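You operate a simulated robot arm through the tools that you are given. There is no shell and no other tool. Be economical: measure what you need, move in short steps, check, and stop when the job is done.

Carry out the task below with a simulated robot arm. There is one attempt and no reset: what you move stays moved.

TASK
Stack the box marked "green" from the top of the green stand on top of the box labelled "LOT 90".
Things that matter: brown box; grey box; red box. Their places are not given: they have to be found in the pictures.

It is judged by the outcome, as a careful person would: the job done as asked, and still so three seconds after it is handed in. It fails if anything else is knocked over, pushed out of place, dropped, spilled or broken.

THE ROBOT
A 7-joint arm with a two-finger parallel gripper, fixed in place. Base frame: the origin is at the foot of the arm, x ahead of it, y to its left, z up; the work surface is at about z = 0.8. Lengths are in m, angles in degrees, forces in N, time in s.
With the tool pointing down near the work surface it reaches from about 0.3 to 0.7 m from the base axis. Its first joint turns from -66.0 to 66.0 degrees. Payload 1.57 kg.
Tool frame: the origin (TCP) lies between the finger pads and is the grasp point; the fingertips stand 0.03 m ahead of it; z points along the fingers, y is the line along which they close. The gripper opens to 0.11 m. The fingers are 0.024 m wide and 0.012 m thick; the gripper's body (0.048 by 0.112 m) begins 0.078 m behind the TCP.
Orientation is that of the tool frame in the base frame, as [roll, pitch, yaw] about the fixed x, y, z axes, in that order (R = Rz(yaw) Ry(pitch) Rx(roll)). With the fingers straight down and closing along the base's y, the tool's x points along the base's -x, its y along +y and its z along -z.

THE INTERFACE
- The arm moves only by the tool move_arm. Its argument "moves" is one flat list of numbers, 7 for each row, row after row: the shift along the base's x, y, z in m, then the turn, a rotation vector about the base's x, y, z in degrees, then the closure, from 0 (fully open) to 1 (shut). In form: [x, y, z, wx, wy, wz, grip, x, y, z, wx, wy, wz, grip, ...]. A call has 1 to 12 rows; each row is the pose to reach, as a shift and turn from the pose commanded when the call began. A row lasts 0.2 s, in which the tool goes at most 0.05 m and 8.6 degrees; a call with a longer step from one row to the next is refused whole, and so is a gripper value outside its range. A pose out of reach is approached as far as the arm can. The call stops where the force on the tool passes 40 N (or 10 N more than at its start, if that is more) or the arm is blocked; 0.2 s more then pass. The fingers move at their own pace (about 0.108 m/s each) and stop on an object; they squeeze with about 20 N. The grip force told is the motor's: it shows also when the fingers shut on nothing. Time passes only in rows, and 0.2 s behind the last, so rows that repeat a pose let the fingers close. It gives the time, the measured TCP pose, the force on the tool (base axes), the opening and the grip force at its end, in the units of the frame above (readings bear some noise).
- Cameras (640 x 400 px; columns grow to the right, rows downward): "scene" is fixed at [0.1935, -0.4083, 1.4117]; the picture's right is [0.66, -0.75, 0.00], its down [-0.42, -0.37, -0.83] and it looks along [0.62, 0.55, -0.55] (base axes); focal length 340 px, centre (320, 200). "wrist" rides on the gripper at [-0.036, 0, -0.08] in the tool frame; the picture's right is [0.00, -1.00, 0.00], its down [0.97, 0.00, -0.24] and it looks along [0.24, 0.00, 0.97] (tool axes); focal length 218 px, centre (320, 200).
- get_image(camera): a new picture of that camera. No time passes.
- locate(camera, pixels): for up to 12 pixels [column, row] of the newest picture of that camera ("zoom" is the newest enlarged one), the place [x, y, z] in the base frame of the surface seen there, good to about 0.002 m, but the place of the scene camera against the robot may be out by one fixed shift of up to 0.025 m in any direction. No time passes.
- enlarge(camera, box): a new picture of the part [left, top, right, bottom] of that camera's present view, enlarged. No time passes.
- hand_in(): hands the job in; it is judged then, once.

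Work in short steps. Measure before you move; look again where a grasp or a placing could have gone wrong, and mend it. You have 60 turns and 22 pictures in all, the two below and enlarged ones among them. Open the gripper and draw the arm clear of the work before you hand the job in, unless the task says otherwise; then end with one line.

The tools are called after "Call:" by a JSON object that holds its "method" and its "body". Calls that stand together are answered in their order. move_arm: Moves the arm, as the interface text tells. Its arguments: {"type":"object","properties":{"moves":{"type":"array","items":{"type":"number"}}},"required":["moves"]} The other tools are called the same way: get_image (camera) takes a picture; locate (camera, pixels) gives the place of the surface under pixels of a picture; enlarge (camera, box) takes an enlarged picture of a part of a camera's view; hand_in () hands the job in.

At the start:

```text
clock: 0.0
ee_pos: [0.397, -0.0596, 1.1328]
tcp_rot: [180.0, 0.0, -180.0]
force: [0.7, 0.4, 0.2]
width: 0.11
gripper_force: 0.0
```

scene: 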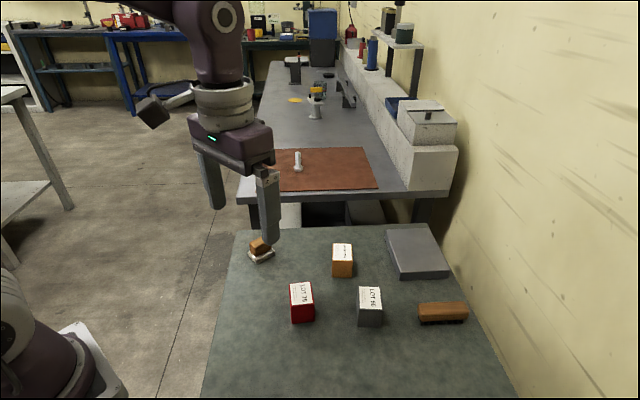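
wrist: 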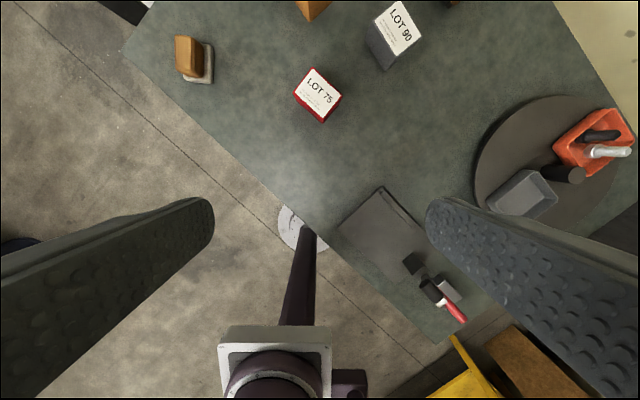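

The pictures show a red "LOT 75" box, a grey "LOT 90" box, an orange box at scene (342,258), and a small brown object on a stand at (260,250). I'll enlarge these to read the labels and find the green stand.

Call:
{"method": "enlarge", "body": {"camera": "scene", "box": [230, 220, 390, 330]}}

Call:
{"method": "enlarge", "body": {"camera": "wrist", "box": [150, 0, 470, 140]}}

```text
3.64 times, centred on (310, 275) of scene
```

zoom: 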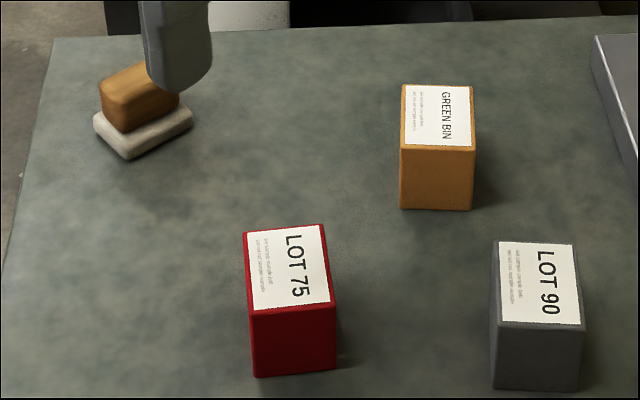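

```text
2.00 times, centred on (310, 70) of wrist
```

zoom: 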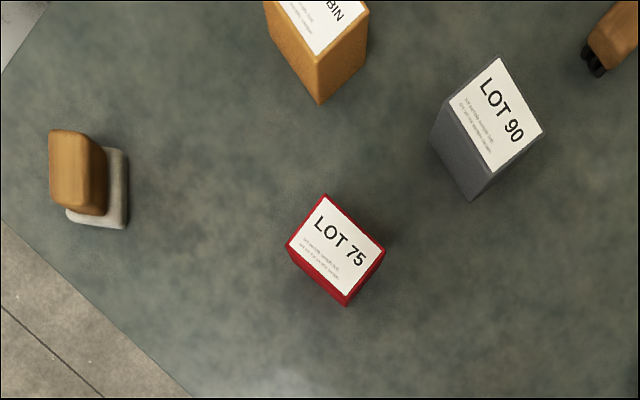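

The brown box reads "GREEN BIN", so it is the box to move. The greenish table is the only stand it could be on, and the target is the grey "LOT 90" box. I'll measure both from the pictures, then go above the brown box.

Call:
{"method": "locate", "body": {"camera": "zoom", "pixels": [[500, 62], [542, 133], [492, 168], [460, 110], [500, 115], [335, 15], [318, 50], [360, 15], [335, 245], [400, 120]]}}

Call:
{"method": "locate", "body": {"camera": "scene", "pixels": [[342, 252], [334, 245], [350, 245], [332, 259], [352, 260], [370, 298], [361, 289], [379, 289], [360, 309], [380, 310], [345, 285], [300, 293]]}}

```text
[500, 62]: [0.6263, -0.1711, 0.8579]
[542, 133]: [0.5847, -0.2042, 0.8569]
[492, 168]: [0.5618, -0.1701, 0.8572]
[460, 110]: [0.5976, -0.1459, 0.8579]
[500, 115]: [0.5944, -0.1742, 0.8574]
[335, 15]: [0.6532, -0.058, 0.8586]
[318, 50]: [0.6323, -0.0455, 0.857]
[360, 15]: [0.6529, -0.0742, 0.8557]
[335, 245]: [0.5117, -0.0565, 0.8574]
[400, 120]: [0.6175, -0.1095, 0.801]
```

```text
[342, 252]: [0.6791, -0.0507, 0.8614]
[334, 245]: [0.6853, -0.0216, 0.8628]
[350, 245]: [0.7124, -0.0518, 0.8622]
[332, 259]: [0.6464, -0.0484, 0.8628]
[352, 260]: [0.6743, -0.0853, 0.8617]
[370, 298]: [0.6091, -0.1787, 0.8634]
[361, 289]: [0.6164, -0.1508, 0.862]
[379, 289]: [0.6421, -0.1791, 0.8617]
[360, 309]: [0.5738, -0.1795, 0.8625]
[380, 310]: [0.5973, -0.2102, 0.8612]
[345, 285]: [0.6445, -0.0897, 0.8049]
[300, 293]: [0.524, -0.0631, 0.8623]
```

Brown box is near (0.665, -0.047) and grey near (0.594, -0.174), both with tops at about 0.857. I'll move over them at a safe height so the wrist camera sees both.

Call:
{"method": "move_arm", "body": {"moves": [0.04, -0.01, -0.016, 0, 0, 0, 0, 0.08, -0.02, -0.032, 0, 0, 0, 0, 0.12, -0.03, -0.048, 0, 0, 0, 0, 0.16, -0.04, -0.064, 0, 0, 0, 0, 0.2, -0.05, -0.08, 0, 0, 0, 0, 0.2, -0.05, -0.08, 0, 0, 0, 0]}}

Call:
{"method": "get_image", "body": {"camera": "wrist"}}

```text
clock: 1.4
ee_pos: [0.5987, -0.1094, 1.0517]
tcp_rot: [-180.0, 0.0, 180.0]
force: [-0.3, 0.1, 0.4]
width: 0.1102
gripper_force: 0.1
```

```text
17 pictures are left
```

wrist: 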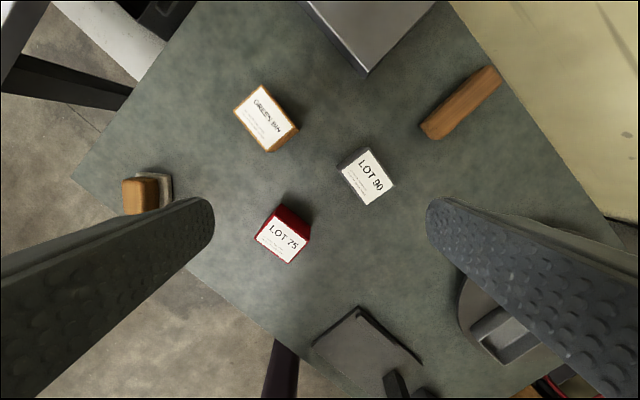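

Call:
{"method": "enlarge", "body": {"camera": "wrist", "box": [220, 70, 410, 215]}}

```text
2.76 times, centred on (315, 142) of wrist
```

zoom: 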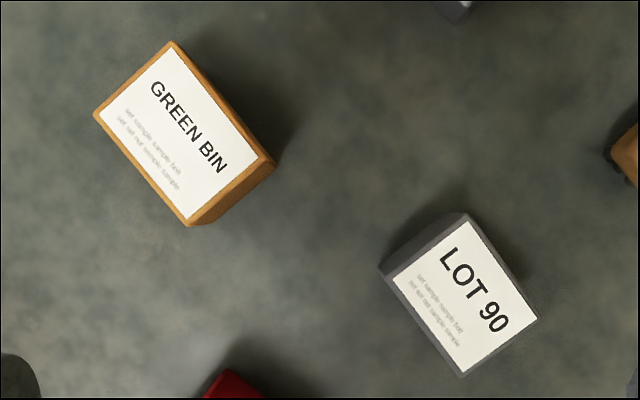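

Next I locate the top-face corners of both boxes in this enlarged picture.

Call:
{"method": "locate", "body": {"camera": "zoom", "pixels": [[172, 46], [257, 155], [188, 219], [99, 114], [180, 130], [468, 223], [533, 315], [465, 371], [396, 280], [465, 298]]}}

```text
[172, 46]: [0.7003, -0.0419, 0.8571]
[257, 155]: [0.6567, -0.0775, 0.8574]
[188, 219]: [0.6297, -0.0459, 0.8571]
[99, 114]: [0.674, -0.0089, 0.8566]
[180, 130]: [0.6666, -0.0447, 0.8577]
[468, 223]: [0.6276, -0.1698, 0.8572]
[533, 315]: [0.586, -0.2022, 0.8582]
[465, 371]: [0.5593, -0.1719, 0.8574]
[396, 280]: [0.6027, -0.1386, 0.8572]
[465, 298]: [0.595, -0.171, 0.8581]
```

Brown centre comes out at about (0.665, -0.044), long axis at 39.5° and a short side of about 43 mm. Grey centre is about (0.594, -0.171), long axis at 37.7°. I'll turn 39.5° so the fingers close across the short side, and hover over the brown box.

Call:
{"method": "move_arm", "body": {"moves": [0.0133, 0.0132, -0.02, 0, 0, 8, 0, 0.0266, 0.0264, -0.04, 0, 0, 16, 0, 0.04, 0.0395, -0.06, 0, 0, 24, 0, 0.0532, 0.0527, -0.08, 0, 0, 32, 0, 0.0665, 0.0658, -0.1, 0, 0, 39.5, 0, 0.0665, 0.0658, -0.1, 0, 0, 39.5, 0, 0.0665, 0.0658, -0.1, 0, 0, 39.5, 0]}}

Call:
{"method": "get_image", "body": {"camera": "wrist"}}

```text
clock: 3.0
ee_pos: [0.6634, -0.0429, 0.9526]
tcp_rot: [179.9, 0.0, -140.4]
force: [-0.1, -0.1, 0.8]
width: 0.1098
gripper_force: 0.1
```

```text
15 pictures are left
```

wrist: 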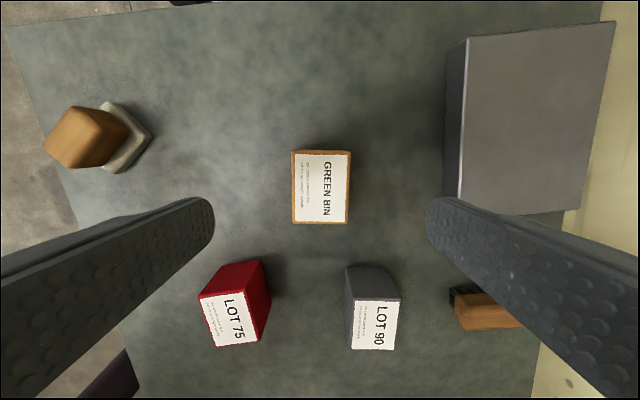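

The brown box is centred between the fingers and squarely aligned. I'll check its corners once more.

Call:
{"method": "locate", "body": {"camera": "wrist", "pixels": [[293, 153], [349, 153], [347, 222], [293, 222], [320, 188], [354, 302], [398, 303], [394, 348], [353, 348]]}}

```text
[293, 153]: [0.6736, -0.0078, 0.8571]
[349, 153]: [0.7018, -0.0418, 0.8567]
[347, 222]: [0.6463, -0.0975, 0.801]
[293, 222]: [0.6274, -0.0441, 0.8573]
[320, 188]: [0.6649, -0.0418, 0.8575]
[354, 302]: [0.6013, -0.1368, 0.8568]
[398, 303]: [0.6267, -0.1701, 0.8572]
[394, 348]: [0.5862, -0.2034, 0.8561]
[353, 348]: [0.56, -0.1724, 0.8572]
```

The centre is confirmed at (0.6646, -0.043). I'll descend 0.117 m and close the fingers.

Call:
{"method": "move_arm", "body": {"moves": [0.0005, 0, -0.04, 0, 0, 0, 0, 0.0005, 0, -0.075, 0, 0, 0, 0, 0.0005, 0, -0.1, 0, 0, 0, 0, 0.0005, 0, -0.117, 0, 0, 0, 0, 0.0005, 0, -0.117, 0, 0, 0, 0, 0.0005, 0, -0.117, 0, 0, 0, 1, 0.0005, 0, -0.117, 0, 0, 0, 1, 0.0005, 0, -0.117, 0, 0, 0, 1, 0.0005, 0, -0.117, 0, 0, 0, 1]}}

```text
clock: 5.0
ee_pos: [0.6639, -0.0431, 0.8367]
tcp_rot: [-179.9, 0.0, -140.5]
force: [0.4, -1.0, 0.3]
width: 0.0481
gripper_force: 20.3
```

The grip is firm at 48 mm and 20 N. I'll lift 0.10 m and check.

Call:
{"method": "move_arm", "body": {"moves": [0, 0, 0.02, 0, 0, 0, 1, 0, 0, 0.05, 0, 0, 0, 1, 0, 0, 0.08, 0, 0, 0, 1, 0, 0, 0.1, 0, 0, 0, 1, 0, 0, 0.1, 0, 0, 0, 1]}}

Call:
{"method": "get_image", "body": {"camera": "wrist"}}

```text
clock: 6.2
ee_pos: [0.6634, -0.0442, 0.9369]
tcp_rot: [-179.9, 0.0, -140.5]
force: [-0.1, 0.1, -2.9]
width: 0.0481
gripper_force: 20.3
```

```text
14 pictures are left
```

wrist: 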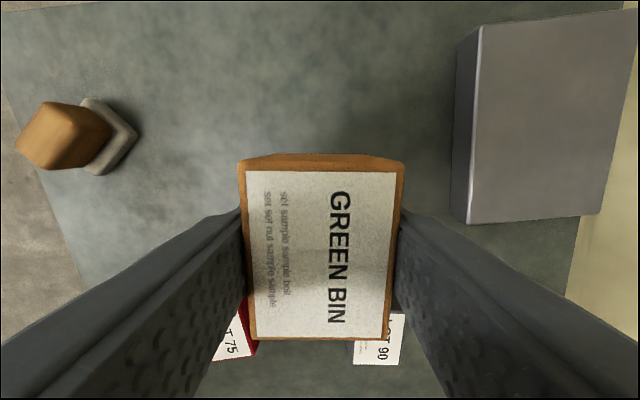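

The box is held level. I'll locate its top corners now, to get its offset from the tool.

Call:
{"method": "locate", "body": {"camera": "wrist", "pixels": [[247, 172], [396, 173], [386, 335], [257, 336], [320, 250]]}}

```text
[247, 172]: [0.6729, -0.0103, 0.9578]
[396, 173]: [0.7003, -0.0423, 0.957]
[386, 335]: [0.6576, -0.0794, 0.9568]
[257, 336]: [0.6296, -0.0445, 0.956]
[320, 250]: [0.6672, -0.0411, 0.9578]
```

The held centre is (0.665, -0.044) and the grey centre is (0.5936, -0.1707). I'll shift by (-0.0715, -0.1266) at this height and turn -1.8° to match.

Call:
{"method": "move_arm", "body": {"moves": [-0.0119, -0.0211, 0.005, 0, 0, 0, 1, -0.0238, -0.0422, 0.005, 0, 0, -0.5, 1, -0.0358, -0.0633, 0.005, 0, 0, -1, 1, -0.0477, -0.0844, 0.005, 0, 0, -1.5, 1, -0.0596, -0.1055, 0.005, 0, 0, -1.8, 1, -0.0715, -0.1266, 0.005, 0, 0, -1.8, 1, -0.0715, -0.1266, 0.005, 0, 0, -1.8, 1, -0.0715, -0.1266, 0.005, 0, 0, -1.8, 1]}}

Call:
{"method": "get_image", "body": {"camera": "wrist"}}

Call:
{"method": "enlarge", "body": {"camera": "scene", "box": [290, 200, 450, 340]}}

```text
clock: 8.0
ee_pos: [0.593, -0.1699, 0.9407]
tcp_rot: [179.9, 0.0, -142.3]
force: [-0.9, 0.5, -3.6]
width: 0.0477
gripper_force: 19.9
```

```text
13 pictures are left
```

wrist: 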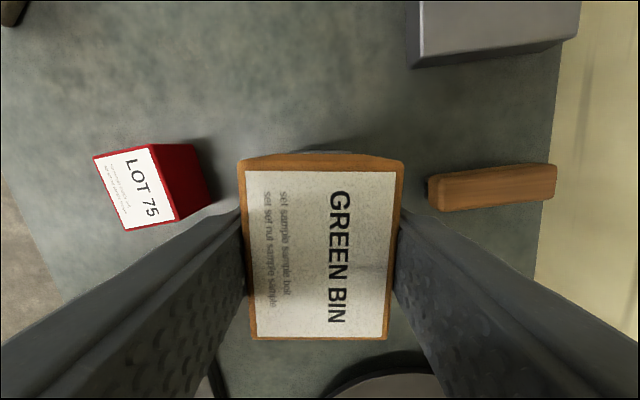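

```text
2.86 times, centred on (370, 270) of scene
```

zoom: 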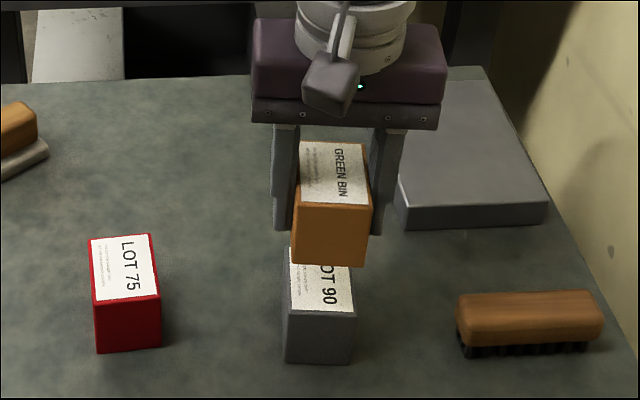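

The box hangs aligned over LOT 90 with a gap of about 47 mm. I'll lower gently to just above contact.

Call:
{"method": "move_arm", "body": {"moves": [0, 0, -0.015, 0, 0, 0, 1, 0, 0, -0.03, 0, 0, 0, 1, 0, 0, -0.039, 0, 0, 0, 1, 0, 0, -0.044, 0, 0, 0, 1, 0, 0, -0.0455, 0, 0, 0, 1, 0, 0, -0.0455, 0, 0, 0, 1]}}

Call:
{"method": "enlarge", "body": {"camera": "scene", "box": [330, 240, 410, 335]}}

```text
clock: 9.4
ee_pos: [0.5914, -0.1703, 0.895]
tcp_rot: [179.9, 0.0, -142.2]
force: [-0.6, -0.2, -3.0]
width: 0.048
gripper_force: 20.3
```

```text
4.21 times, centred on (370, 288) of scene
```

zoom: 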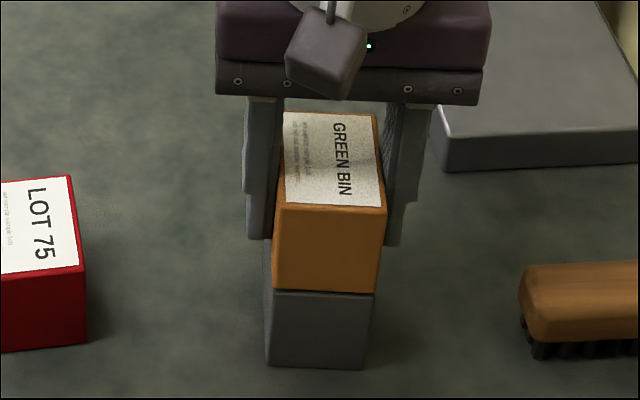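

The box is well aligned and nearly touching, with no contact force yet. I'll lower it in small steps to contact.

Call:
{"method": "move_arm", "body": {"moves": [0, 0, -0.0007, 0, 0, 0, 1, 0, 0, -0.0014, 0, 0, 0, 1, 0, 0, -0.0014, 0, 0, 0, 1]}}

```text
clock: 10.2
ee_pos: [0.5938, -0.17, 0.8935]
tcp_rot: [-180.0, 0.0, -142.3]
force: [-0.1, 0.6, -3.5]
width: 0.0478
gripper_force: 20.2
```

Call:
{"method": "move_arm", "body": {"moves": [0, 0, -0.0005, 0, 0, 0, 1, 0, 0, -0.001, 0, 0, 0, 1, 0, 0, -0.001, 0, 0, 0, 1]}}

```text
clock: 11.0
ee_pos: [0.5921, -0.1706, 0.8932]
tcp_rot: [179.9, 0.0, -142.3]
force: [-0.1, 0.5, 2.9]
width: 0.0476
gripper_force: 20.4
```

The force went from -3.5 to +2.9 N, so the box is resting on LOT 90. I'll open the fingers part way at this pose, then fully, and rise straight up.

Call:
{"method": "move_arm", "body": {"moves": [0, 0, 0, 0, 0, 0, 0.45, 0, 0, 0, 0, 0, 0, 0.3, 0, 0, 0, 0, 0, 0, 0.1, 0, 0, 0, 0, 0, 0, 0.1, 0, 0, 0.02, 0, 0, 0, 0.1, 0, 0, 0.05, 0, 0, 0, 0.1, 0, 0, 0.09, 0, 0, 0, 0.1, 0, 0, 0.13, 0, 0, 0, 0.1, 0, 0, 0.16, 0, 0, 0, 0, 0, 0, 0.16, 0, 0, 0, 0]}}

Call:
{"method": "get_image", "body": {"camera": "scene"}}

Call:
{"method": "get_image", "body": {"camera": "wrist"}}

```text
clock: 13.2
ee_pos: [0.593, -0.1691, 1.054]
tcp_rot: [-180.0, 0.1, -142.4]
force: [-1.0, -0.1, -0.7]
width: 0.1101
gripper_force: 0.1
```

```text
10 pictures are left
```

scene: 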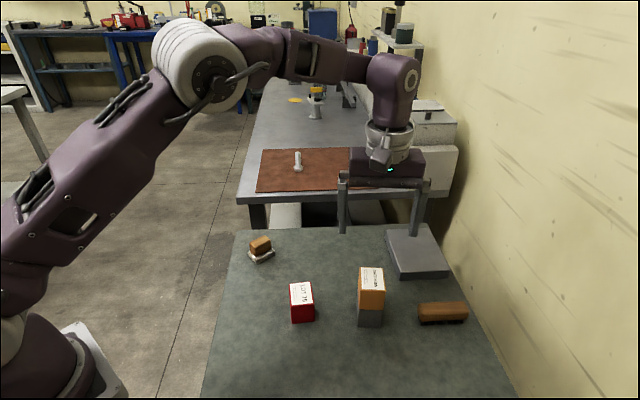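

```text
9 pictures are left
```

wrist: 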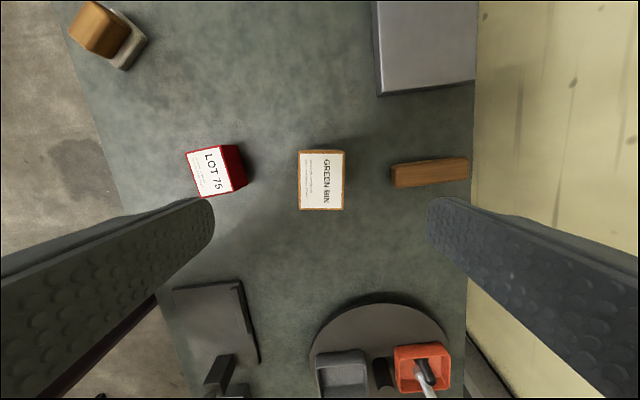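

The brown box sits squarely on LOT 90, nothing else has moved, and the arm is clear with the gripper open.

Call:
{"method": "hand_in", "body": {}}

```text
The job is handed in.
```

The brown box labelled "GREEN BIN" is now stacked squarely on the grey "LOT 90" box, and the job is handed in; I saw no separate green stand, so I took it to be the greenish table the box stood on.
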